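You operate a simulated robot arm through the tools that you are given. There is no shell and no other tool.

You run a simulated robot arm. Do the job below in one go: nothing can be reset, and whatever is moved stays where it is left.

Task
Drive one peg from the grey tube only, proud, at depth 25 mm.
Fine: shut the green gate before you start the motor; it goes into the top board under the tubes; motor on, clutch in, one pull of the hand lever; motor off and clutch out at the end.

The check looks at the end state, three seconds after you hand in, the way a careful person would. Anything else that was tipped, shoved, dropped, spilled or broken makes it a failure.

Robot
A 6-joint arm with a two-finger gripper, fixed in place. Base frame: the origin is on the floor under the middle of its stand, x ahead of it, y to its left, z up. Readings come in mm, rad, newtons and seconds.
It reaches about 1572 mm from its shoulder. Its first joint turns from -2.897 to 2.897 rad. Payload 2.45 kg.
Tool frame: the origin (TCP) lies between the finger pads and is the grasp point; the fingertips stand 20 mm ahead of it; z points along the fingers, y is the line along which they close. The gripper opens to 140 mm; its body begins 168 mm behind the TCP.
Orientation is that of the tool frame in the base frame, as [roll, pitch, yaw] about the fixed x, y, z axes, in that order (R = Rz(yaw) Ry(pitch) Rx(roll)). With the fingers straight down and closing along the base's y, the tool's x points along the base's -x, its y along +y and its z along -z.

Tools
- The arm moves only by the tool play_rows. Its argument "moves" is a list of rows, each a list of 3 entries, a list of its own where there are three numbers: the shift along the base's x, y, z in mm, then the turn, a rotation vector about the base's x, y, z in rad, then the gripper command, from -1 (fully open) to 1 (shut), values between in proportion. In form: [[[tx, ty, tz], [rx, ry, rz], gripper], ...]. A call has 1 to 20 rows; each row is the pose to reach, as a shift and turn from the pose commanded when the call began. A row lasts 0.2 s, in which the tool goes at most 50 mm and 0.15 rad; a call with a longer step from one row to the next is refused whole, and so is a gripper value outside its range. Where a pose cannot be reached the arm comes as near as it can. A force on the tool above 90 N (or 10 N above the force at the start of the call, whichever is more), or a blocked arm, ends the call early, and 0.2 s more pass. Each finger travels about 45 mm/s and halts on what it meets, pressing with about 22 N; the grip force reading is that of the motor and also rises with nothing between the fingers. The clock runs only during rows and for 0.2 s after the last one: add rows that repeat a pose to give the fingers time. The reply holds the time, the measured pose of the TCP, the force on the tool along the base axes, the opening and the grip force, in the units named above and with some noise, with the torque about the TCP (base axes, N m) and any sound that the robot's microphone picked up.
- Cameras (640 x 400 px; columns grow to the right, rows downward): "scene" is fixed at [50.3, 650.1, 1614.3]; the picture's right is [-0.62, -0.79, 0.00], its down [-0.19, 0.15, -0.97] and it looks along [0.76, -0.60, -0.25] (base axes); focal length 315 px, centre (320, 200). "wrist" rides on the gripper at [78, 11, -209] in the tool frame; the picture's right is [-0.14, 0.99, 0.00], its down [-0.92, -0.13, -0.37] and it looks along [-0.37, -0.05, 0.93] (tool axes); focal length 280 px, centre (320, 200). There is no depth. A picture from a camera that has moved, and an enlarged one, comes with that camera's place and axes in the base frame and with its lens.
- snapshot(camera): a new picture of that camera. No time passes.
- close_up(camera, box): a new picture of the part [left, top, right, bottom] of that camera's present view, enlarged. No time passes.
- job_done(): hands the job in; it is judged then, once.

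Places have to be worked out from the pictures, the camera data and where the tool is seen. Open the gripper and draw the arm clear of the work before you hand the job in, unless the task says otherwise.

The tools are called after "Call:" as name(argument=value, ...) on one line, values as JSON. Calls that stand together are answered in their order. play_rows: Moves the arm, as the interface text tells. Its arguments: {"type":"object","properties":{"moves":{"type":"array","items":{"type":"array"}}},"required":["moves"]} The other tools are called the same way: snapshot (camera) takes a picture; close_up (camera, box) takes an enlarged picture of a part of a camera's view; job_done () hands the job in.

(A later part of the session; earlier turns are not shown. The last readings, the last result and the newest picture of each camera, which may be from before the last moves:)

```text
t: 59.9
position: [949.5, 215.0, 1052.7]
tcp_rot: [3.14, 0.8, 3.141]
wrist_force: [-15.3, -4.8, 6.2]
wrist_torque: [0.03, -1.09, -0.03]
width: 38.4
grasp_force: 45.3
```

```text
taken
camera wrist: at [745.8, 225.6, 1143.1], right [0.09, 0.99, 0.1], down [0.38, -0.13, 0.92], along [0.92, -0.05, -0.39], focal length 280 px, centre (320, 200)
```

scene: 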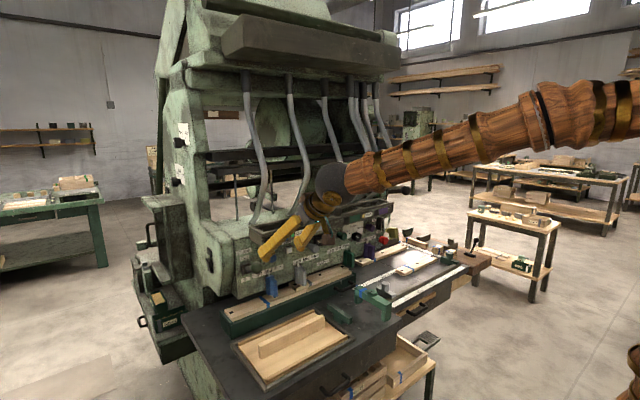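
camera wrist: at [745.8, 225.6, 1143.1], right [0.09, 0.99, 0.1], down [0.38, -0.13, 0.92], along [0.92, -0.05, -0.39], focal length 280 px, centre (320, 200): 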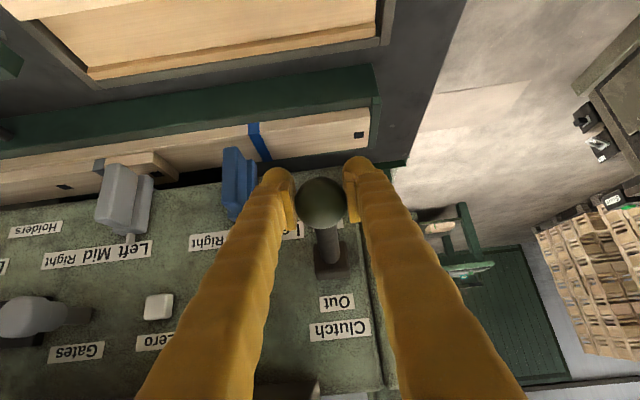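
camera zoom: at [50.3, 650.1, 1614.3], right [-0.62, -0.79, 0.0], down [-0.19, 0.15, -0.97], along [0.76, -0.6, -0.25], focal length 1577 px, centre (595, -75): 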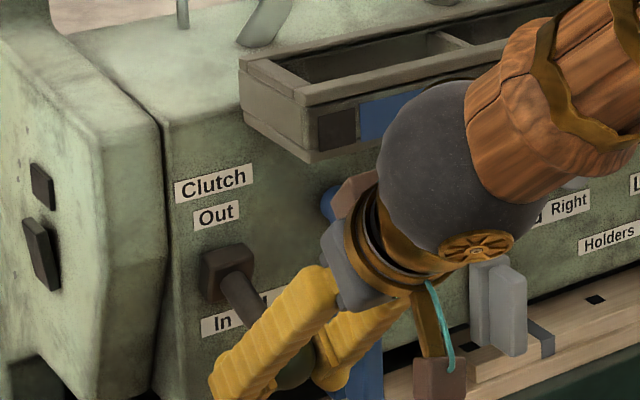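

The lever passes about 24° below horizontal with no stop yet. I go a little further until resistance shows.

Call:
play_rows(moves=[[[2, 0, -4], [0, 0, 0], 0.6], [[4, 0, -8], [0, 0, 0], 0.6], [[7, 0, -12], [0, 0, 0], 0.6], [[7, 0, -12], [0, 0, 0], 0.6]])

Call:
close_up(camera="scene", box=[215, 215, 315, 295])

```text
t: 60.9
position: [957.0, 214.9, 1042.6]
tcp_rot: [3.137, 0.8, -3.139]
wrist_force: [-41.3, 16.0, 27.4]
wrist_torque: [-0.04, -0.24, 0.12]
width: 38.7
grasp_force: 45.3
```

```text
5.00 times, centred on (265, 255) of scene
camera zoom: at [50.3, 650.1, 1614.3], right [-0.62, -0.79, 0.0], down [-0.19, 0.15, -0.97], along [0.76, -0.6, -0.25], focal length 1577 px, centre (595, -75)
```

zoom: 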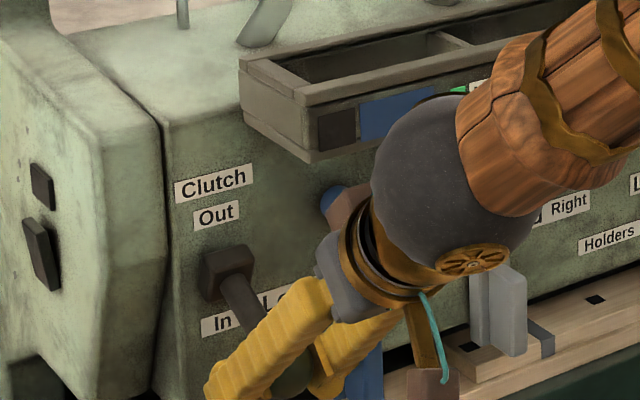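

Resistance rose to about 43 N along the travel: the lever is at its In stop. I open and back out along the finger direction, then check it stays In.

Call:
play_rows(moves=[[[-2, 0, 3], [0, 0, 0], 0.3], [[-2, 0, 3], [0, 0, 0], 0], [[-2, 0, 3], [0, 0, 0], 0], [[-30, 0, 30], [0, 0, 0], 0], [[-62, 0, 62], [0, 0, 0], 0], [[-95, 0, 95], [0, 0, 0], 0], [[-130, 0, 130], [0, 0, 0], 0], [[-160, 0, 160], [0, 0, 0], 0], [[-160, 0, 160], [0, 0, 0], 0]])

Call:
snapshot(camera="wrist")

Call:
close_up(camera="scene", box=[215, 215, 315, 295])

Call:
close_up(camera="scene", box=[230, 180, 410, 290])

```text
t: 62.9
position: [797.5, 213.6, 1201.4]
tcp_rot: [3.141, 0.799, -3.141]
wrist_force: [-0.7, 0.0, 0.4]
wrist_torque: [0.0, 0.0, 0.03]
width: 69.9
grasp_force: 0.0
```

```text
taken
camera wrist: at [594.1, 224.3, 1291.7], right [0.09, 0.99, 0.1], down [0.38, -0.13, 0.92], along [0.92, -0.05, -0.39], focal length 280 px, centre (320, 200)
```

wrist: 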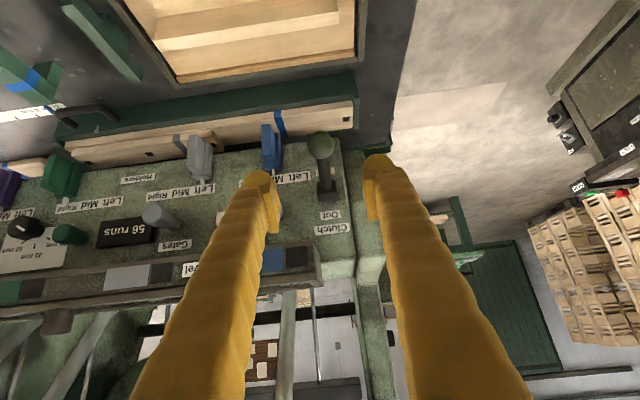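

```text
5.00 times, centred on (265, 255) of scene
camera zoom: at [50.3, 650.1, 1614.3], right [-0.62, -0.79, 0.0], down [-0.19, 0.15, -0.97], along [0.76, -0.6, -0.25], focal length 1577 px, centre (595, -75)
```

zoom: 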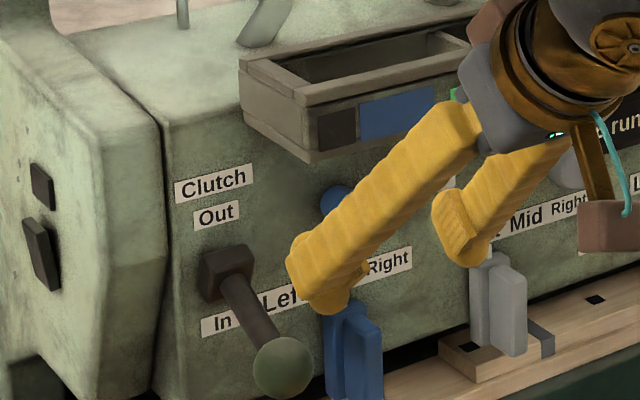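

```text
3.56 times, centred on (320, 235) of scene
camera zoom: at [50.3, 650.1, 1614.3], right [-0.62, -0.79, 0.0], down [-0.19, 0.15, -0.97], along [0.76, -0.6, -0.25], focal length 1122 px, centre (320, 76)
```

zoom: 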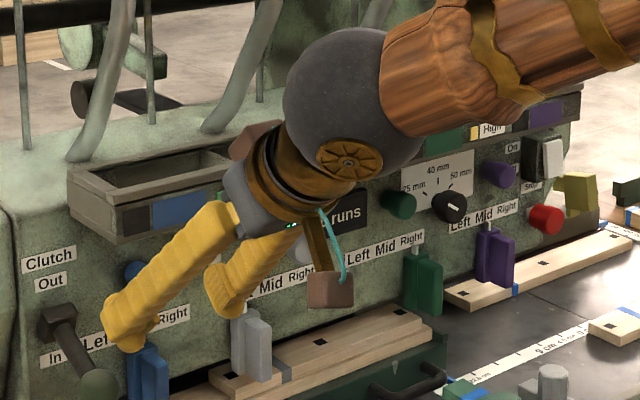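

Clutch is In and stays. Next the hand lever: I travel back to the right side at a safe height in front of the machine.

Call:
play_rows(moves=[[[-10, -20, 25], [0, 0, 0], 0], [[-20, -55, 50], [0, 0, 0], -0.2], [[-20, -95, 75], [0, 0, 0], -0.3], [[-20, -135, 100], [0, 0, 0], -0.3], [[-20, -180, 120], [0, 0, 0], -0.3], [[-20, -228, 130], [0, 0, 0], -0.3], [[-20, -276, 135], [0, 0, 0], -0.3], [[-20, -324, 138], [0, 0, 0], -0.3], [[-20, -372, 138], [0, 0, 0], -0.3], [[-20, -420, 138], [0, 0, 0], -0.3], [[-20, -468, 138], [0, 0, 0], -0.3], [[-20, -516, 138], [0, 0, 0], -0.3], [[-20, -564, 138], [0, 0, 0], -0.3], [[-20, -612, 138], [0, 0, 0], -0.3], [[-20, -660, 138], [0, 0, 0], -0.3], [[-20, -708, 138], [0, 0, 0], -0.3], [[-20, -756, 138], [0, 0, 0], -0.3], [[-20, -804, 138], [0, 0, 0], -0.3], [[-20, -852, 138], [0, 0, 0], -0.3], [[-20, -896, 138], [0, 0, 0], -0.3]])

Call:
snapshot(camera="wrist")

Call:
close_up(camera="wrist", box=[250, 150, 390, 260])

Call:
close_up(camera="scene", box=[220, 190, 420, 300])

```text
t: 67.1
position: [775.9, -683.2, 1340.6]
tcp_rot: [3.141, 0.8, -3.141]
wrist_force: [-0.5, 0.1, -0.2]
wrist_torque: [-0.03, 0.09, -0.06]
width: 91.0
grasp_force: 0.1
```

```text
taken
camera wrist: at [573.5, -672.4, 1430.8], right [0.09, 0.99, 0.1], down [0.38, -0.13, 0.92], along [0.92, -0.05, -0.39], focal length 280 px, centre (320, 200)
```

wrist: 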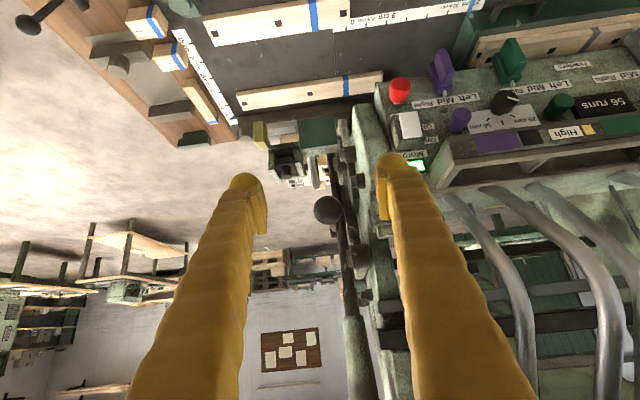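

```text
3.64 times, centred on (320, 205) of wrist
camera zoom: at [573.5, -672.4, 1430.8], right [0.09, 0.99, 0.1], down [0.38, -0.13, 0.92], along [0.92, -0.05, -0.39], focal length 1020 px, centre (320, 182)
```

zoom: 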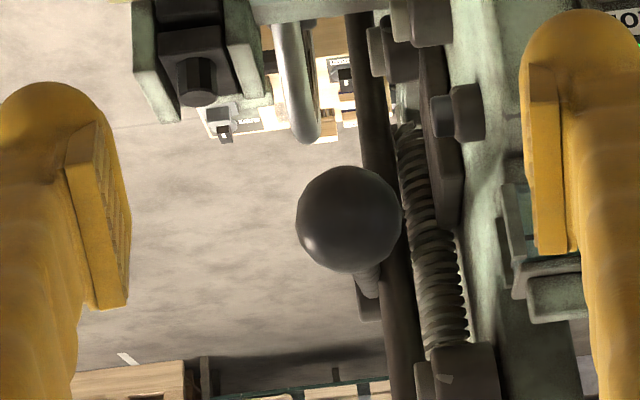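

```text
3.20 times, centred on (320, 245) of scene
camera zoom: at [50.3, 650.1, 1614.3], right [-0.62, -0.79, 0.0], down [-0.19, 0.15, -0.97], along [0.76, -0.6, -0.25], focal length 1009 px, centre (320, 56)
```

zoom: 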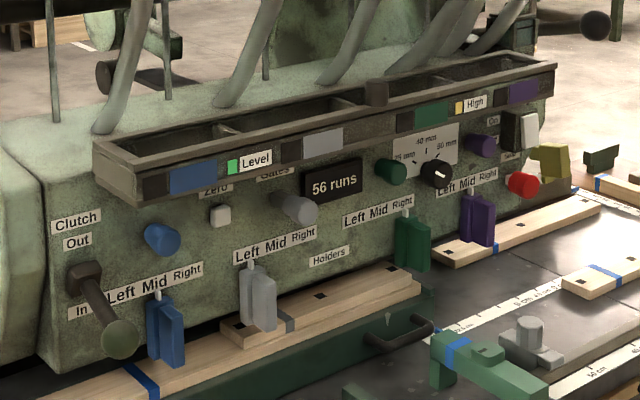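

All settings look right: motor lamp lit, clutch In, only grey gate out, dial at 25. Before pulling I look at the lever from above to learn how it is pivoted.

Call:
play_rows(moves=[[[10, -5, 45], [0, 0.08, 0], -0.3], [[50, -10, 65], [0, 0.16, 0], -0.3], [[95, -15, 80], [0, 0.25, 0], -0.3], [[140, -18, 85], [0, 0.34, 0], -0.3], [[185, -18, 85], [0, 0.42, 0], -0.3], [[230, -18, 85], [0, 0.5, 0], -0.3], [[230, -18, 85], [0, 0.5, 0], -0.3]])

Call:
snapshot(camera="wrist")

Call:
close_up(camera="wrist", box=[250, 130, 410, 270])

```text
t: 68.7
position: [898.9, -657.0, 1377.2]
tcp_rot: [3.139, 0.355, 3.141]
wrist_force: [0.6, -0.7, 0.1]
wrist_torque: [0.0, -0.03, 0.01]
width: 91.1
grasp_force: 0.0
out of reach, approached as far as the arm can: row 4, 5, 6, 7
```

```text
taken
camera wrist: at [752.9, -646.4, 1545.7], right [0.13, 0.99, 0.05], down [0.73, -0.13, 0.67], along [0.67, -0.05, -0.74], focal length 280 px, centre (320, 200)
```

wrist: 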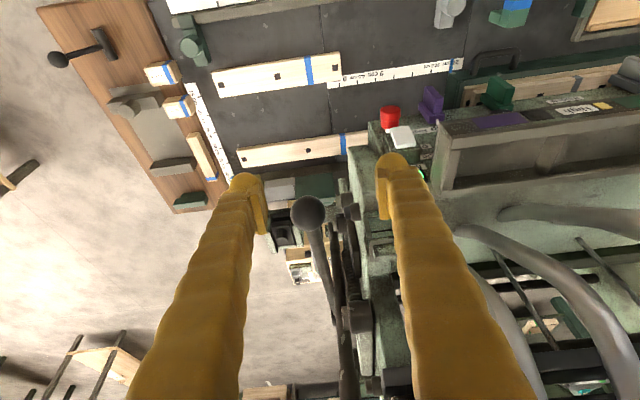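

```text
2.86 times, centred on (330, 200) of wrist
camera zoom: at [752.9, -646.4, 1545.7], right [0.13, 0.99, 0.05], down [0.73, -0.13, 0.67], along [0.67, -0.05, -0.74], focal length 801 px, centre (291, 200)
```

zoom: 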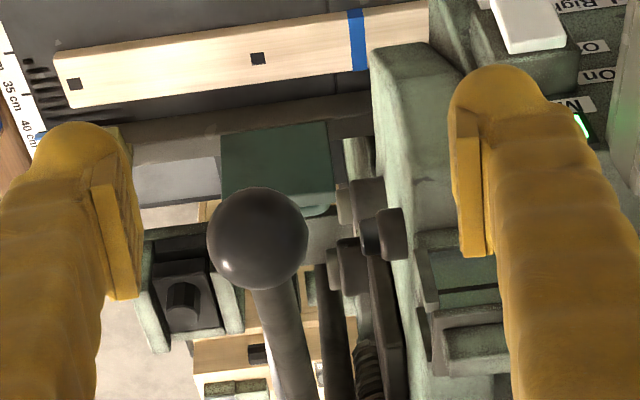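

From here the lever rod can be followed further back; I zoom on where it joins the machine.

Call:
close_up(camera="wrist", box=[280, 210, 400, 330])

Call:
close_up(camera="wrist", box=[290, 280, 400, 400])

Call:
close_up(camera="scene", box=[365, 175, 415, 215])

```text
3.33 times, centred on (340, 270) of wrist
camera zoom: at [752.9, -646.4, 1545.7], right [0.13, 0.99, 0.05], down [0.73, -0.13, 0.67], along [0.67, -0.05, -0.74], focal length 935 px, centre (253, -33)
```

zoom: 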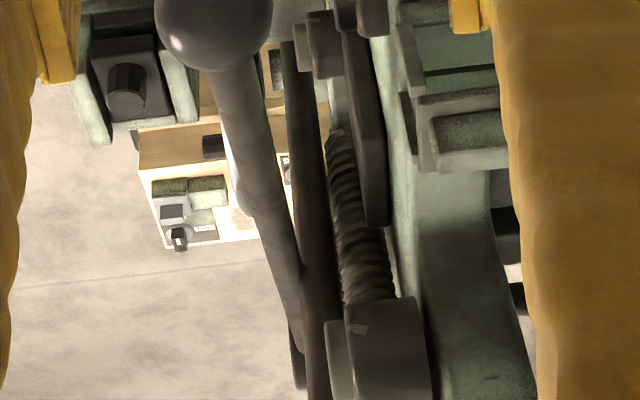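

```text
3.33 times, centred on (345, 340) of wrist
camera zoom: at [752.9, -646.4, 1545.7], right [0.13, 0.99, 0.05], down [0.73, -0.13, 0.67], along [0.67, -0.05, -0.74], focal length 935 px, centre (237, -267)
```

zoom: 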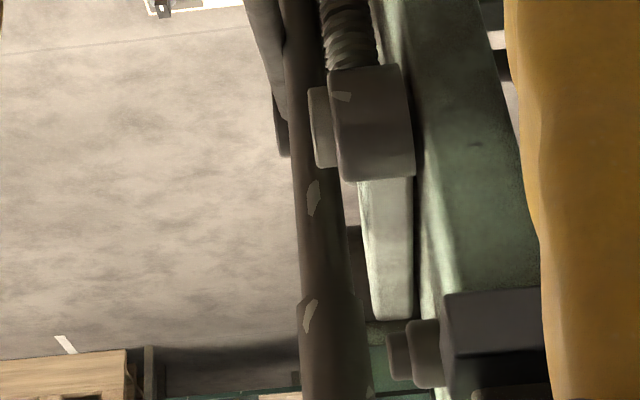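

```text
10.00 times, centred on (390, 195) of scene
camera zoom: at [50.3, 650.1, 1614.3], right [-0.62, -0.79, 0.0], down [-0.19, 0.15, -0.97], along [0.76, -0.6, -0.25], focal length 3154 px, centre (-380, 250)
```

zoom: 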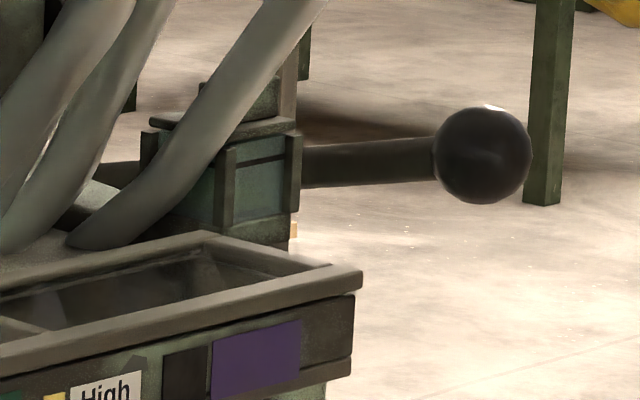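

The lever ends in a hub well behind (pivot axis along y, rod ~12° up toward me), so the pull is downward with about 0.6 m radius; the space below the ball is open. I switch to a flatter finger pose and line up in front of the ball.

Call:
play_rows(moves=[[[-30, -5, -5], [0, -0.14, 0], -0.3], [[-60, -10, -10], [0, -0.28, 0], -0.3], [[-80, -15, -20], [0, -0.42, 0], -0.3], [[-80, -20, -30], [0, -0.56, 0], -0.3], [[-70, -25, -45], [0, -0.7, 0], -0.3], [[-50, -29, -60], [0, -0.845, 0], -0.3], [[-20, -29, -62], [0, -0.845, 0], -0.3], [[-20, -29, -62], [0, -0.845, 0], -0.3]])

Call:
snapshot(camera="wrist")

Call:
close_up(camera="wrist", box=[250, 130, 410, 270])

Call:
snapshot(camera="scene")

```text
t: 70.5
position: [882.4, -691.1, 1313.9]
tcp_rot: [3.14, 1.202, -3.141]
wrist_force: [0.2, -1.8, -0.3]
wrist_torque: [-0.01, -0.01, -0.02]
width: 90.9
grasp_force: 0.0
```

```text
taken
camera wrist: at [660.3, -679.2, 1316.5], right [0.05, 0.99, 0.13], down [-0.01, -0.13, 0.99], along [1.0, -0.05, 0.01], focal length 280 px, centre (320, 200)
```

wrist: 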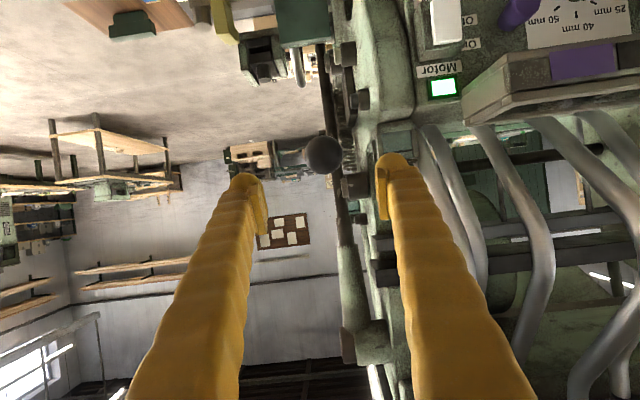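

```text
2.86 times, centred on (330, 200) of wrist
camera zoom: at [660.3, -679.2, 1316.5], right [0.05, 0.99, 0.13], down [-0.01, -0.13, 0.99], along [1.0, -0.05, 0.01], focal length 801 px, centre (291, 200)
```

zoom: 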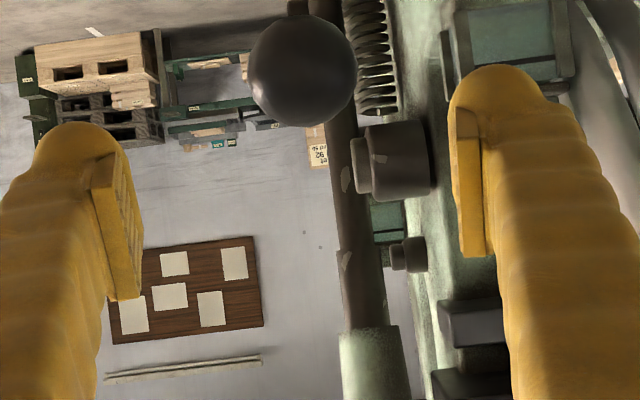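

```text
taken
```

scene: 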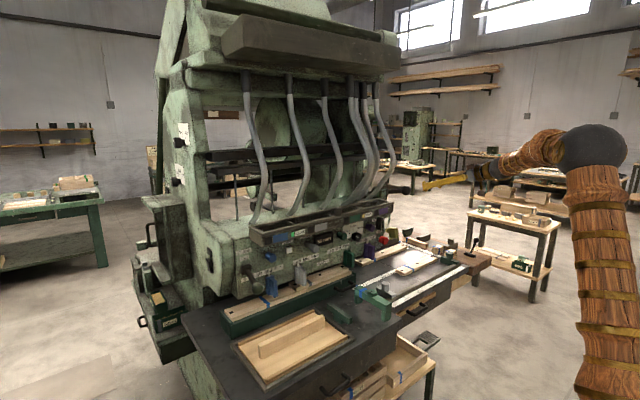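

Ball re-measured at (1030, −685.5, 1262), radius 25 mm; motor lamp is brightly lit. I move in along the finger direction to straddle it.

Call:
play_rows(moves=[[[35, 5.5, -12], [0, 0, 0], -0.3], [[75, 5.5, -27], [0, 0, 0], -0.3], [[110, 5.5, -40], [0, 0, 0], -0.3], [[135, 5.5, -49], [0, 0, 0], -0.3], [[146, 5.5, -52], [0, 0, 0], -0.3], [[146, 5.5, -52], [0, 0, 0], -0.3]])

Call:
snapshot(camera="wrist")

Call:
close_up(camera="scene", box=[370, 165, 450, 225])

```text
t: 71.9
position: [1029.6, -686.2, 1258.1]
tcp_rot: [3.14, 1.201, -3.141]
wrist_force: [0.2, -0.9, 0.7]
wrist_torque: [-0.01, 0.01, 0.01]
width: 91.2
grasp_force: 0.0
```

```text
taken
camera wrist: at [807.6, -675.8, 1261.3], right [0.05, 0.99, 0.13], down [-0.01, -0.13, 0.99], along [1.0, -0.05, 0.0], focal length 280 px, centre (320, 200)
```

wrist: 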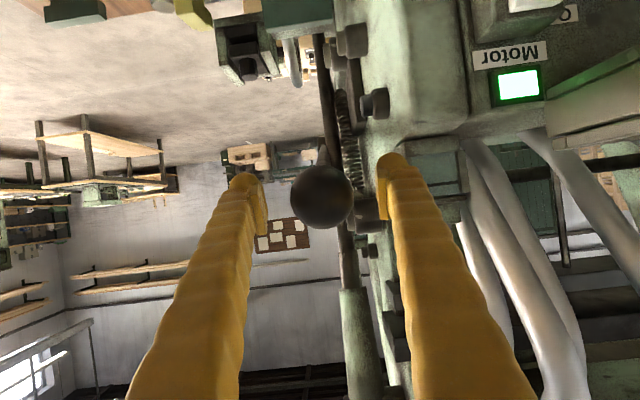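

```text
6.67 times, centred on (410, 195) of scene
camera zoom: at [50.3, 650.1, 1614.3], right [-0.62, -0.79, 0.0], down [-0.19, 0.15, -0.97], along [0.76, -0.6, -0.25], focal length 2103 px, centre (-280, 233)
```

zoom: 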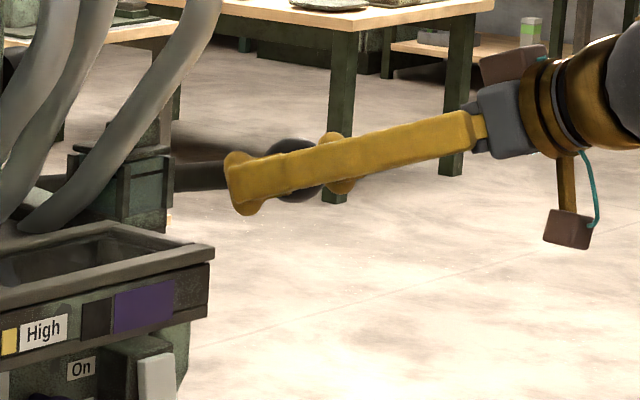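

The ball sits between the pads. I close on it.

Call:
play_rows(moves=[[[0, 0, 2], [0, 0, 0], 0], [[0, 0, 2], [0, 0, 0], 0.3], [[0, 0, 2], [0, 0, 0], 0.5], [[0, 0, 2], [0, 0, 0], 0.5], [[0, 0, 2], [0, 0, 0], 0.5]])

Call:
snapshot(camera="wrist")

```text
t: 73.1
position: [1029.1, -686.5, 1262.0]
tcp_rot: [3.138, 1.2, -3.14]
wrist_force: [-9.0, 25.1, -1.3]
wrist_torque: [0.1, 0.06, 0.1]
width: 48.7
grasp_force: 45.0
```

```text
taken
camera wrist: at [806.7, -675.0, 1264.5], right [0.05, 0.99, 0.13], down [-0.01, -0.13, 0.99], along [1.0, -0.05, 0.0], focal length 280 px, centre (320, 200)
```

wrist: 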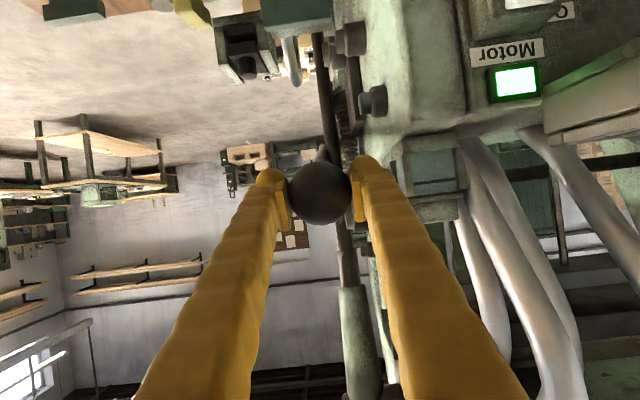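

Gripped (48.7 mm). I begin pulling down along the estimated arc with a first 30 mm and read the load.

Call:
play_rows(moves=[[[-1, 1.5, -5], [0, 0, 0], 0.55], [[-3, 1.5, -12], [0, 0, 0], 0.55], [[-4, 1.5, -20], [0, 0, 0], 0.55], [[-6, 1.5, -30], [0, 0, 0], 0.55], [[-6, 1.5, -30], [0, 0, 0], 0.55]])

Call:
close_up(camera="scene", box=[370, 165, 450, 225])

```text
t: 74.3
position: [1020.6, -684.3, 1231.6]
tcp_rot: [3.14, 1.2, 3.14]
wrist_force: [17.2, -1.5, -1.6]
wrist_torque: [0.03, -0.05, -0.13]
width: 48.5
grasp_force: 45.4
```

```text
6.67 times, centred on (410, 195) of scene
camera zoom: at [50.3, 650.1, 1614.3], right [-0.62, -0.79, 0.0], down [-0.19, 0.15, -0.97], along [0.76, -0.6, -0.25], focal length 2103 px, centre (-280, 233)
```

zoom: 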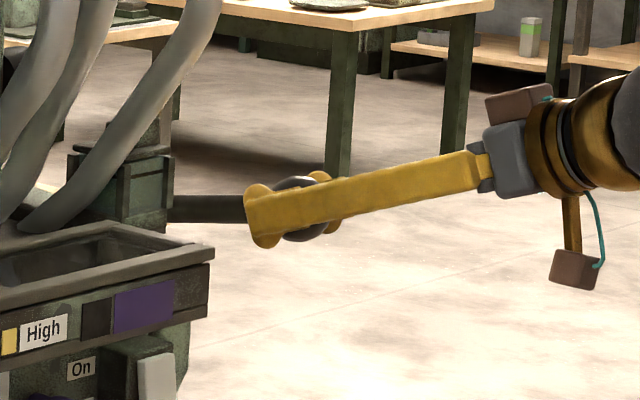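

The lever follows down freely. I keep going, easing slightly toward the machine to follow the arc.

Call:
play_rows(moves=[[[1, 0, -10], [0, 0, 0], 0.55], [[1, 0, -20], [0, 0, 0], 0.55], [[1, 0, -32], [0, 0, 0], 0.55], [[1, 0, -45], [0, 0, 0], 0.55], [[1, 0, -45], [0, 0, 0], 0.55]])

Call:
close_up(camera="scene", box=[360, 175, 460, 240])

Call:
close_up(camera="scene", box=[220, 200, 400, 310])

```text
t: 75.5
position: [1022.0, -684.5, 1188.6]
tcp_rot: [3.138, 1.203, 3.141]
wrist_force: [-46.9, 9.9, 7.0]
wrist_torque: [0.01, 0.26, 0.01]
width: 49.3
grasp_force: 45.3
```

```text
6.15 times, centred on (410, 208) of scene
camera zoom: at [50.3, 650.1, 1614.3], right [-0.62, -0.79, 0.0], down [-0.19, 0.15, -0.97], along [0.76, -0.6, -0.25], focal length 1941 px, centre (-234, 154)
```

zoom: 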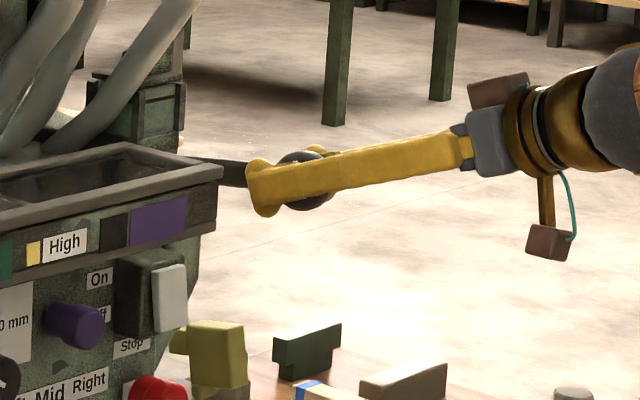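

```text
3.56 times, centred on (310, 255) of scene
camera zoom: at [50.3, 650.1, 1614.3], right [-0.62, -0.79, 0.0], down [-0.19, 0.15, -0.97], along [0.76, -0.6, -0.25], focal length 1122 px, centre (356, 4)
```

zoom: 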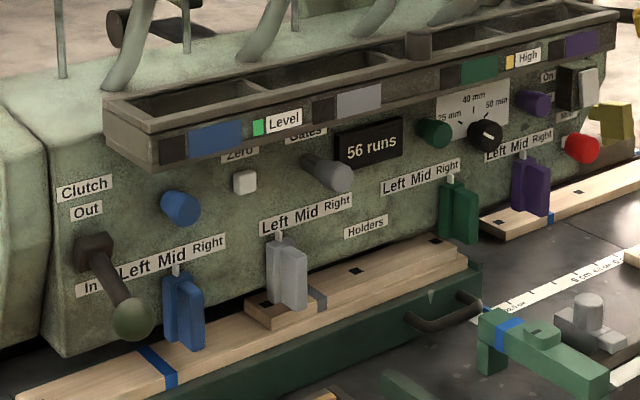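

The lever now pushes back toward me, so its radius is the longer one (about 0.64 m). I correct x by a few mm and continue down.

Call:
play_rows(moves=[[[-5, 0, -5], [0, 0, 0], 0.55], [[-5.5, 0, -16], [0, 0, 0], 0.55], [[-6, 0, -28], [0, 0, 0], 0.55], [[-6.5, 0, -40], [0, 0, 0], 0.55], [[-6.5, 0, -50], [0, 0, 0], 0.55], [[-6.5, 0, -50], [0, 0, 0], 0.55]])

Call:
close_up(camera="scene", box=[360, 175, 460, 240])

Call:
close_up(camera="scene", box=[220, 200, 400, 310])

```text
t: 76.9
position: [1018.0, -685.6, 1137.5]
tcp_rot: [3.141, 1.199, -3.139]
wrist_force: [-45.5, 13.0, 4.4]
wrist_torque: [-0.09, 0.52, 0.18]
width: 49.2
grasp_force: 44.9
```

```text
6.15 times, centred on (410, 208) of scene
camera zoom: at [50.3, 650.1, 1614.3], right [-0.62, -0.79, 0.0], down [-0.19, 0.15, -0.97], along [0.76, -0.6, -0.25], focal length 1941 px, centre (-234, 154)
```

zoom: 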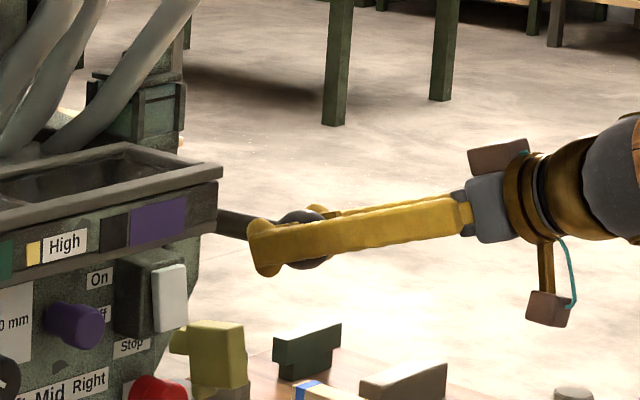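

```text
3.56 times, centred on (310, 255) of scene
camera zoom: at [50.3, 650.1, 1614.3], right [-0.62, -0.79, 0.0], down [-0.19, 0.15, -0.97], along [0.76, -0.6, -0.25], focal length 1122 px, centre (356, 4)
```

zoom: 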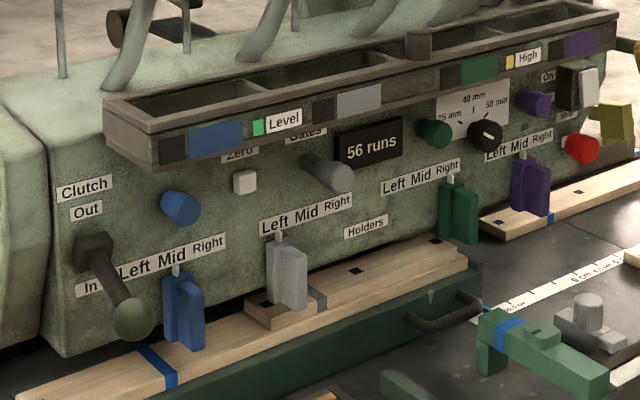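

The load is nearly all along the rod, so I shift 4 mm outward and keep following it down.

Call:
play_rows(moves=[[[-4, 0, -4], [0, 0, 0], 0.55], [[-4.5, 0, -14], [0, 0, 0], 0.55], [[-4.5, 0, -26], [0, 0, 0], 0.55], [[-4.5, 0, -38], [0, 0, 0], 0.55], [[-4.5, 0, -50], [0, 0, 0], 0.55], [[-4.5, 0, -50], [0, 0, 0], 0.55]])

Call:
close_up(camera="scene", box=[360, 175, 460, 240])

Call:
close_up(camera="scene", box=[220, 200, 400, 310])

```text
t: 78.3
position: [1013.4, -685.4, 1085.0]
tcp_rot: [3.138, 1.202, -3.142]
wrist_force: [-15.8, 20.8, 3.5]
wrist_torque: [0.27, 0.48, 0.05]
width: 48.9
grasp_force: 44.6
```

```text
6.15 times, centred on (410, 208) of scene
camera zoom: at [50.3, 650.1, 1614.3], right [-0.62, -0.79, 0.0], down [-0.19, 0.15, -0.97], along [0.76, -0.6, -0.25], focal length 1941 px, centre (-234, 154)
```

zoom: 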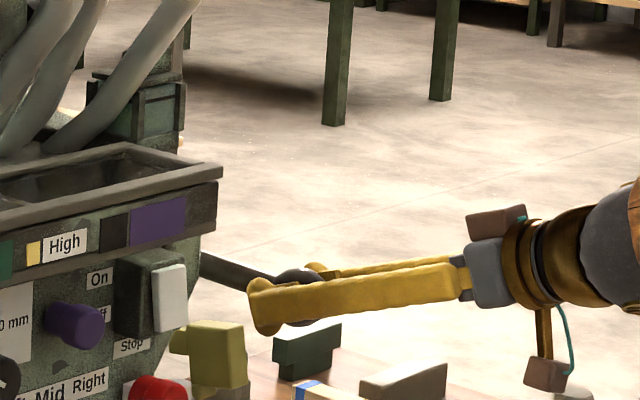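

```text
3.56 times, centred on (310, 255) of scene
camera zoom: at [50.3, 650.1, 1614.3], right [-0.62, -0.79, 0.0], down [-0.19, 0.15, -0.97], along [0.76, -0.6, -0.25], focal length 1122 px, centre (356, 4)
```

zoom: 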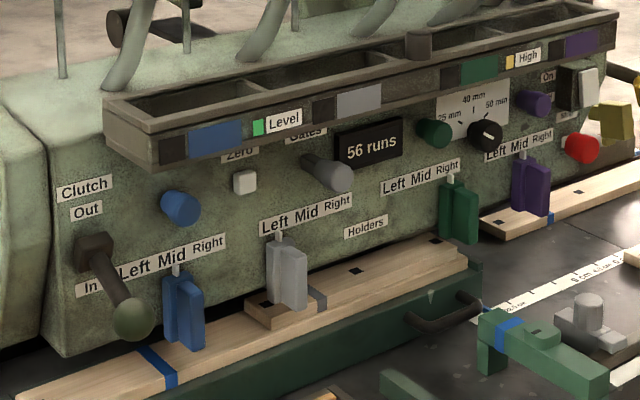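

No end stop yet and loads remain small; the counter still reads 56. I continue down, now easing back toward the machine.

Call:
play_rows(moves=[[[0, 0.5, -10], [0, 0, 0], 0.55], [[0.5, 0.5, -22], [0, 0, 0], 0.55], [[1.5, 0.5, -35], [0, 0, 0], 0.55], [[3, 0.5, -48], [0, 0, 0], 0.55], [[3, 0.5, -48], [0, 0, 0], 0.55]])

Call:
close_up(camera="scene", box=[360, 185, 460, 250])

Call:
close_up(camera="scene", box=[220, 200, 400, 310])

```text
t: 79.5
position: [1016.7, -682.4, 1037.4]
tcp_rot: [3.137, 1.2, 3.141]
wrist_force: [-0.1, 0.2, -1.1]
wrist_torque: [-0.02, 0.03, 0.01]
width: 31.4
grasp_force: 0.0
```

```text
6.15 times, centred on (410, 218) of scene
camera zoom: at [50.3, 650.1, 1614.3], right [-0.62, -0.79, 0.0], down [-0.19, 0.15, -0.97], along [0.76, -0.6, -0.25], focal length 1941 px, centre (-234, 92)
```

zoom: 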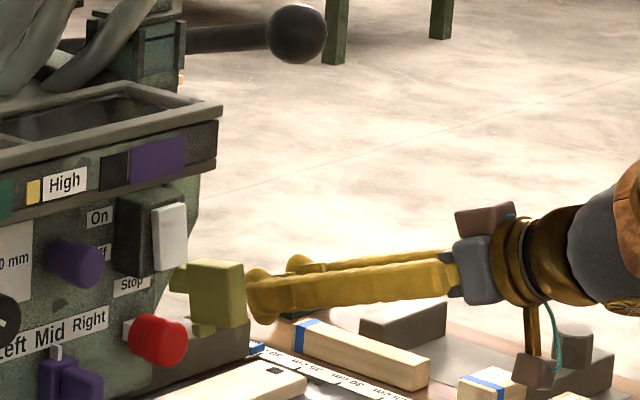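

```text
3.56 times, centred on (310, 255) of scene
camera zoom: at [50.3, 650.1, 1614.3], right [-0.62, -0.79, 0.0], down [-0.19, 0.15, -0.97], along [0.76, -0.6, -0.25], focal length 1122 px, centre (356, 4)
```

zoom: 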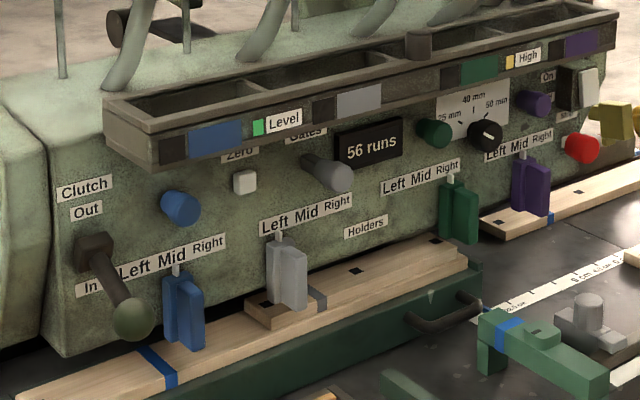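

The ball slipped out of the grip near the lower end and the lever sprang back to its rest position. I wait a moment in place and check whether the machine ran (counter, lamps, board).

Call:
play_rows(moves=[[[-20, 0, 0], [0, 0, 0], 0.2], [[-50, 0, 0], [0, 0, 0], 0], [[-80, 0, 0], [0, 0, 0], -0.2], [[-80, 0, 0], [0, 0, 0], -0.3], [[-80, 0, 0], [0, 0, 0], -0.3], [[-80, 0, 0], [0, 0, 0], -0.3]])

Call:
close_up(camera="scene", box=[220, 200, 400, 310])

Call:
close_up(camera="scene", box=[262, 262, 312, 297])

Call:
snapshot(camera="wrist")

Call:
close_up(camera="scene", box=[360, 180, 430, 250])

```text
t: 80.9
position: [937.8, -684.6, 1041.1]
tcp_rot: [3.14, 1.201, -3.141]
wrist_force: [0.5, -0.6, -0.9]
wrist_torque: [-0.01, 0.03, -0.01]
width: 90.8
grasp_force: 0.0
```

```text
3.56 times, centred on (310, 255) of scene
camera zoom: at [50.3, 650.1, 1614.3], right [-0.62, -0.79, 0.0], down [-0.19, 0.15, -0.97], along [0.76, -0.6, -0.25], focal length 1122 px, centre (356, 4)
```

zoom: 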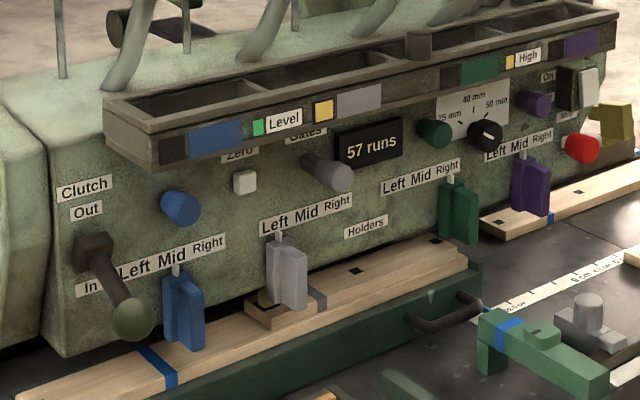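

```text
11.43 times, centred on (287, 280) of scene
camera zoom: at [50.3, 650.1, 1614.3], right [-0.62, -0.79, 0.0], down [-0.19, 0.15, -0.97], along [0.76, -0.6, -0.25], focal length 3605 px, centre (697, -709)
```

zoom: 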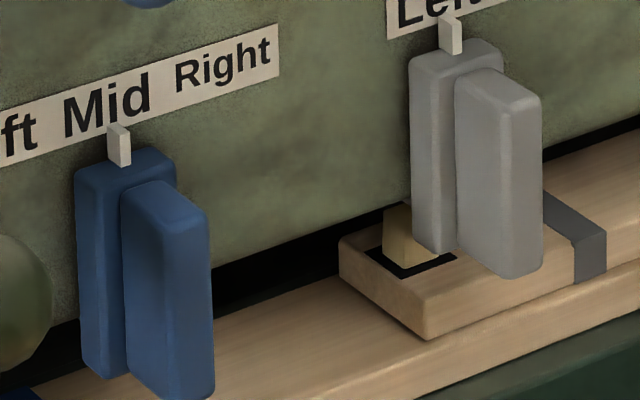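

```text
taken
camera wrist: at [715.4, -673.9, 1044.1], right [0.05, 0.99, 0.13], down [-0.01, -0.13, 0.99], along [1.0, -0.05, 0.0], focal length 280 px, centre (320, 200)
```

wrist: 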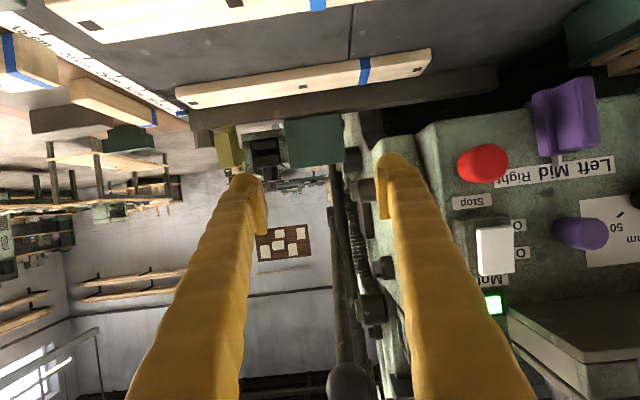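

```text
5.71 times, centred on (395, 215) of scene
camera zoom: at [50.3, 650.1, 1614.3], right [-0.62, -0.79, 0.0], down [-0.19, 0.15, -0.97], along [0.76, -0.6, -0.25], focal length 1802 px, centre (-109, 114)
```

zoom: 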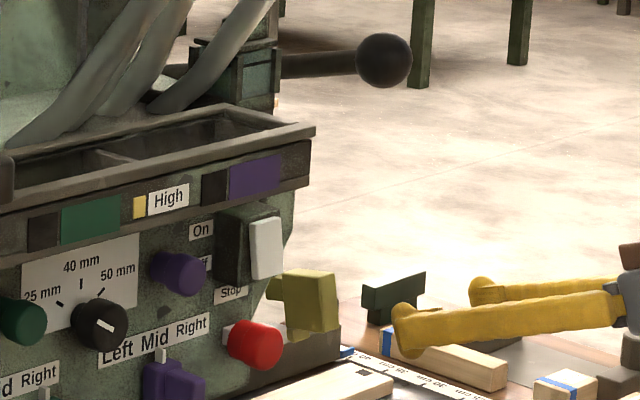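

The run completed: counter reads 57, the grey lamp shows yellow (High), and a peg stands proud in the top board; the lever is back at rest. Now I turn the motor off: closing the fingers and lining up in front of the rocker's lower half.

Call:
play_rows(moves=[[[-40, 0, 15], [0, -0.03, 0], 0.2], [[-80, 10, 35], [0, -0.06, 0], 0.5], [[-88, 45, 55], [0, -0.1, 0], 0.8], [[-88, 90, 66], [0, -0.14, 0], 1], [[-88, 135, 66], [0, -0.18, 0], 1], [[-88, 174, 66], [0, -0.2, 0], 1], [[-88, 174, 66], [0, -0.2, 0], 1]])

Call:
snapshot(camera="wrist")

Call:
close_up(camera="scene", box=[365, 205, 425, 250])

```text
t: 82.5
position: [844.9, -512.5, 1105.0]
tcp_rot: [3.141, 1.402, -3.139]
wrist_force: [0.5, 0.2, 0.5]
wrist_torque: [0.0, 0.0, 0.02]
width: 0.1
grasp_force: 21.8
```

```text
taken
camera wrist: at [627.0, -501.7, 1063.4], right [0.02, 0.99, 0.14], down [-0.21, -0.13, 0.97], along [0.98, -0.05, 0.2], focal length 280 px, centre (320, 200)
```

wrist: 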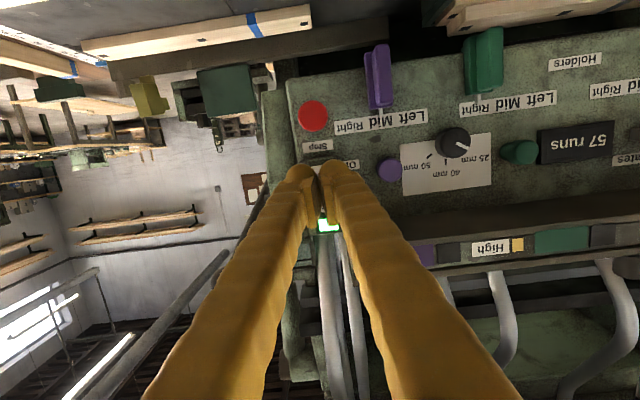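

```text
8.89 times, centred on (395, 228) of scene
camera zoom: at [50.3, 650.1, 1614.3], right [-0.62, -0.79, 0.0], down [-0.19, 0.15, -0.97], along [0.76, -0.6, -0.25], focal length 2804 px, centre (-347, -44)
```

zoom: 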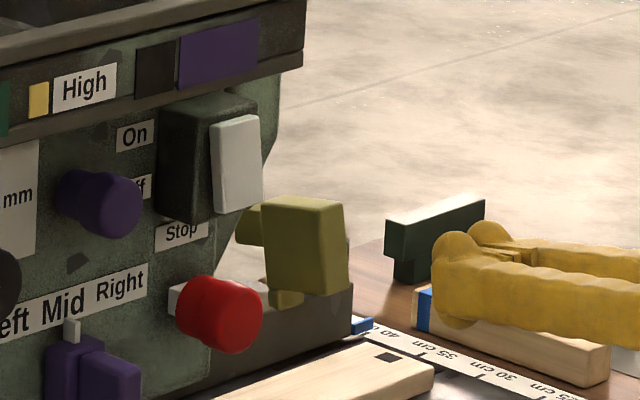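

Lined up on the rocker's lower half (tip z≈1102, well above the red Stop button). I press forward in small final steps.

Call:
play_rows(moves=[[[40, 2, 0], [0, 0, 0], 1], [[80, 2, 0], [0, 0, 0], 1], [[115, 2, 0], [0, 0, 0], 1], [[132, 2, 0], [0, 0, 0], 1], [[137, 2, 0], [0, 0, 0], 1], [[141, 2, 0], [0, 0, 0], 1], [[144, 2, 0], [0, 0, 0], 1], [[147, 2, 0], [0, 0, 0], 1], [[150, 2, 0], [0, 0, 0], 1]])

Call:
close_up(camera="scene", box=[365, 205, 425, 250])

```text
t: 84.2
position: [987.8, -509.4, 1103.2]
tcp_rot: [3.132, 1.396, 3.135]
wrist_force: [-25.8, 7.8, 3.4]
wrist_torque: [-0.02, -0.37, 0.13]
width: 6.1
grasp_force: 29.8
stopped in row 8: the force on the tool passed its limit at 109 N (the readings are from after the stop); the commanded pose is now the measured one
```

```text
8.89 times, centred on (395, 228) of scene
camera zoom: at [50.3, 650.1, 1614.3], right [-0.62, -0.79, 0.0], down [-0.19, 0.15, -0.97], along [0.76, -0.6, -0.25], focal length 2804 px, centre (-347, -44)
```

zoom: 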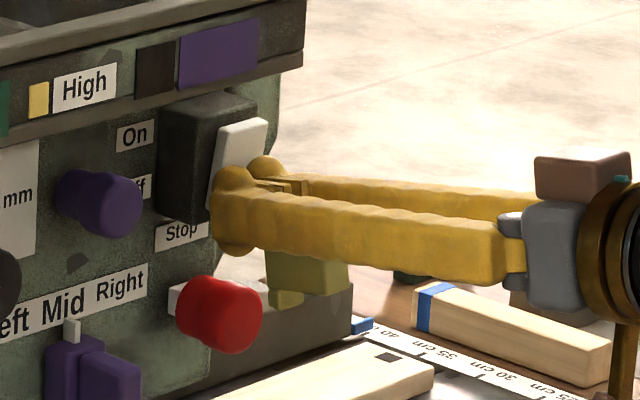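

The rocker has tipped back (top edge out again). I back straight off and check that the motor lamp is out.

Call:
play_rows(moves=[[[-10, 0, 0], [0, 0, 0], 1], [[-50, 0, 0], [0, 0, 0], 1], [[-95, 0, 0], [0, 0, 0], 1], [[-135, 0, 15], [0, 0, 0], 0.6], [[-150, 0, 30], [0, 0, 0], 0.3], [[-150, 0, 30], [0, 0, 0], 0]])

Call:
snapshot(camera="wrist")

Call:
close_up(camera="scene", box=[365, 205, 425, 250])

Call:
close_up(camera="wrist", box=[270, 130, 390, 240])

```text
t: 85.6
position: [836.7, -508.6, 1134.4]
tcp_rot: [3.133, 1.396, 3.136]
wrist_force: [0.0, 0.5, 0.2]
wrist_torque: [-0.02, -0.02, -0.01]
width: 66.9
grasp_force: 0.1
```

```text
taken
camera wrist: at [618.2, -498.1, 1093.2], right [0.02, 0.99, 0.14], down [-0.2, -0.13, 0.97], along [0.98, -0.05, 0.2], focal length 280 px, centre (320, 200)
```

wrist: 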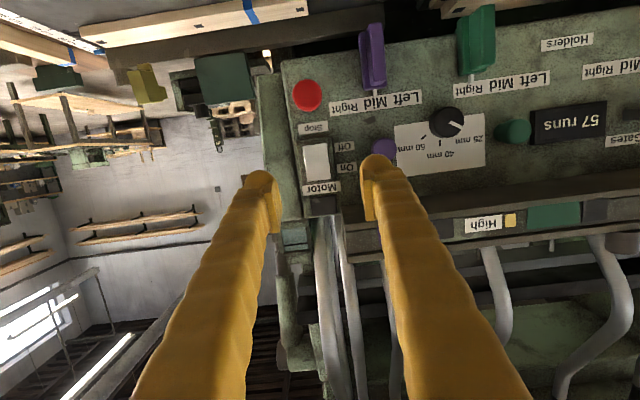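

```text
8.89 times, centred on (395, 228) of scene
camera zoom: at [50.3, 650.1, 1614.3], right [-0.62, -0.79, 0.0], down [-0.19, 0.15, -0.97], along [0.76, -0.6, -0.25], focal length 2804 px, centre (-347, -44)
```

zoom: 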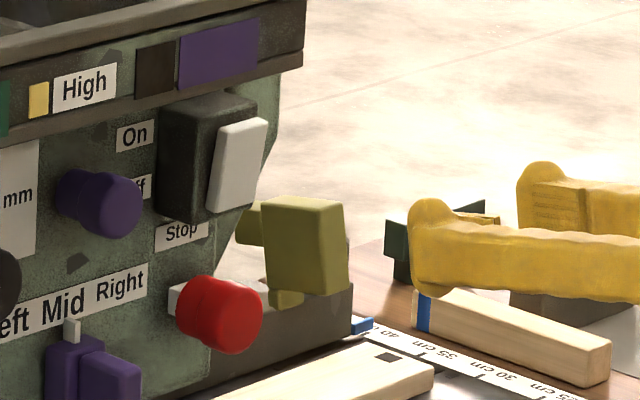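

```text
3.64 times, centred on (330, 185) of wrist
camera zoom: at [618.2, -498.1, 1093.2], right [0.02, 0.99, 0.14], down [-0.2, -0.13, 0.97], along [0.98, -0.05, 0.2], focal length 1020 px, centre (284, 254)
```

zoom: 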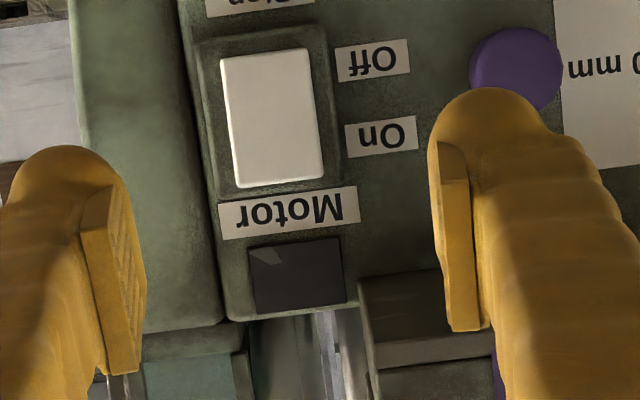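

The motor lamp is dark: motor off. Now I return to the clutch, first tilting to the 45° pose and rising, then travelling left.

Call:
play_rows(moves=[[[-20, 5, 20], [0, 0.12, 0], 0], [[-40, 15, 45], [0, 0.24, 0], 0], [[-50, 35, 70], [0, 0.36, 0], 0], [[-55, 65, 95], [0, 0.48, 0], 0], [[-57, 100, 115], [0, 0.596, 0], 0], [[-57, 148, 120], [0, 0.596, 0], 0], [[-57, 196, 120], [0, 0.596, 0], 0], [[-57, 244, 120], [0, 0.596, 0], 0], [[-57, 292, 120], [0, 0.596, 0], 0], [[-57, 340, 120], [0, 0.596, 0], 0], [[-57, 388, 120], [0, 0.596, 0], 0], [[-57, 436, 120], [0, 0.596, 0], 0], [[-57, 484, 120], [0, 0.596, 0], 0], [[-57, 532, 120], [0, 0.596, 0], 0], [[-57, 580, 120], [0, 0.596, 0], 0], [[-57, 628, 120], [0, 0.596, 0], 0], [[-57, 676, 120], [0, 0.596, 0], 0], [[-57, 722, 120], [0, 0.596, 0], 0], [[-57, 722, 120], [0, 0.596, 0], 0]])

Call:
snapshot(camera="wrist")

Call:
close_up(camera="wrist", box=[270, 90, 390, 200])

Call:
close_up(camera="scene", box=[225, 225, 305, 290])

```text
t: 89.6
position: [781.0, 214.6, 1254.1]
tcp_rot: [3.139, 0.799, 3.14]
wrist_force: [-0.3, 0.2, -0.4]
wrist_torque: [-0.03, 0.02, 0.02]
width: 70.1
grasp_force: 0.1
```

```text
taken
camera wrist: at [576.8, 225.3, 1342.7], right [0.09, 0.99, 0.1], down [0.38, -0.13, 0.92], along [0.92, -0.05, -0.38], focal length 280 px, centre (320, 200)
```

wrist: 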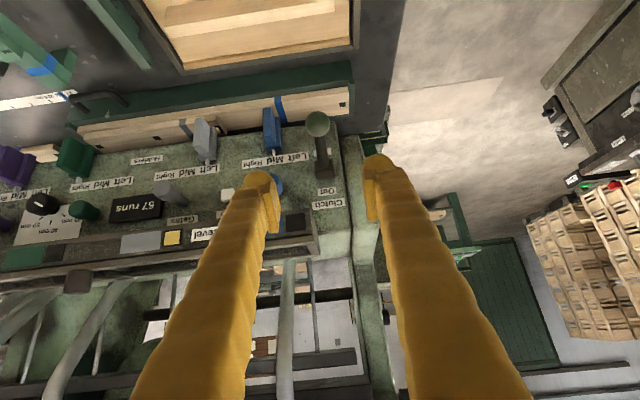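

```text
3.64 times, centred on (330, 145) of wrist
camera zoom: at [576.8, 225.3, 1342.7], right [0.09, 0.99, 0.1], down [0.38, -0.13, 0.92], along [0.92, -0.05, -0.38], focal length 1020 px, centre (284, 400)
```

zoom: 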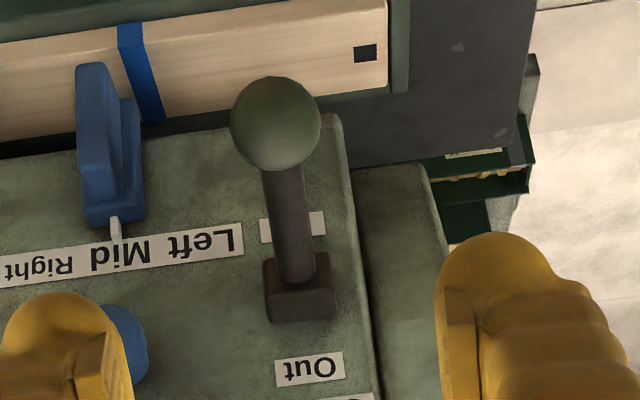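

```text
6.15 times, centred on (265, 258) of scene
camera zoom: at [50.3, 650.1, 1614.3], right [-0.62, -0.79, 0.0], down [-0.19, 0.15, -0.97], along [0.76, -0.6, -0.25], focal length 1941 px, centre (658, -154)
```

zoom: 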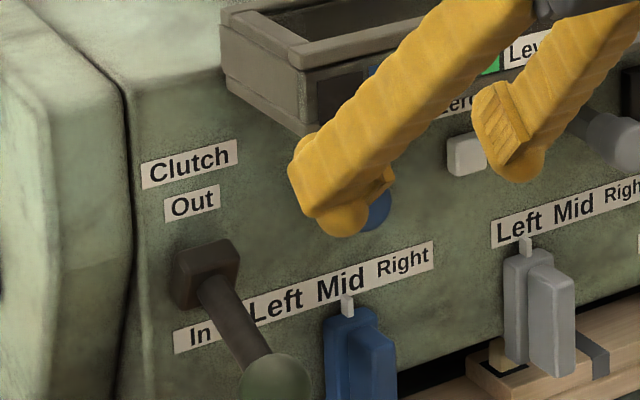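

The clutch ball is at about (950, 215.5, 1054) in the In position. I approach it along the finger direction with the 70 mm opening.

Call:
play_rows(moves=[[[25, 1, -35], [0, 0, 0], 0], [[52, 1.4, -72], [0, 0, 0], 0], [[80, 1.4, -108], [0, 0, 0], 0], [[89, 1.4, -122], [0, 0, 0], 0], [[115, 1.4, -147], [0, 0, 0], 0], [[140, 1.4, -172], [0, 0, 0], 0], [[160, 1.4, -191], [0, 0, 0], 0], [[168, 1.4, -199], [0, 0, 0], 0], [[168, 1.4, -199], [0, 0, 0], 0]])

Call:
snapshot(camera="wrist")

Call:
close_up(camera="scene", box=[215, 215, 315, 295])

```text
t: 91.6
position: [948.1, 217.5, 1054.6]
tcp_rot: [3.137, 0.801, 3.14]
wrist_force: [0.4, -0.3, 0.3]
wrist_torque: [-0.03, -0.02, -0.01]
width: 69.8
grasp_force: 0.0
```

```text
taken
camera wrist: at [745.1, 227.7, 1144.3], right [0.09, 0.99, 0.1], down [0.38, -0.13, 0.92], along [0.92, -0.05, -0.38], focal length 280 px, centre (320, 200)
```

wrist: 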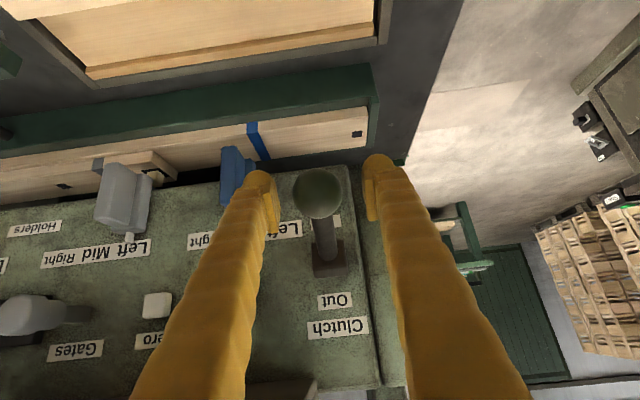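

```text
5.00 times, centred on (265, 255) of scene
camera zoom: at [50.3, 650.1, 1614.3], right [-0.62, -0.79, 0.0], down [-0.19, 0.15, -0.97], along [0.76, -0.6, -0.25], focal length 1577 px, centre (595, -75)
```

zoom: 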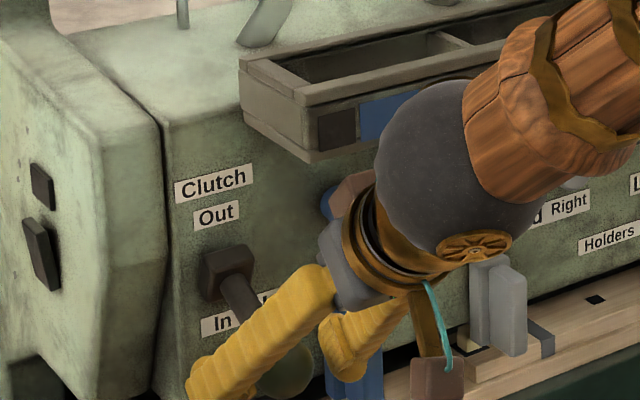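

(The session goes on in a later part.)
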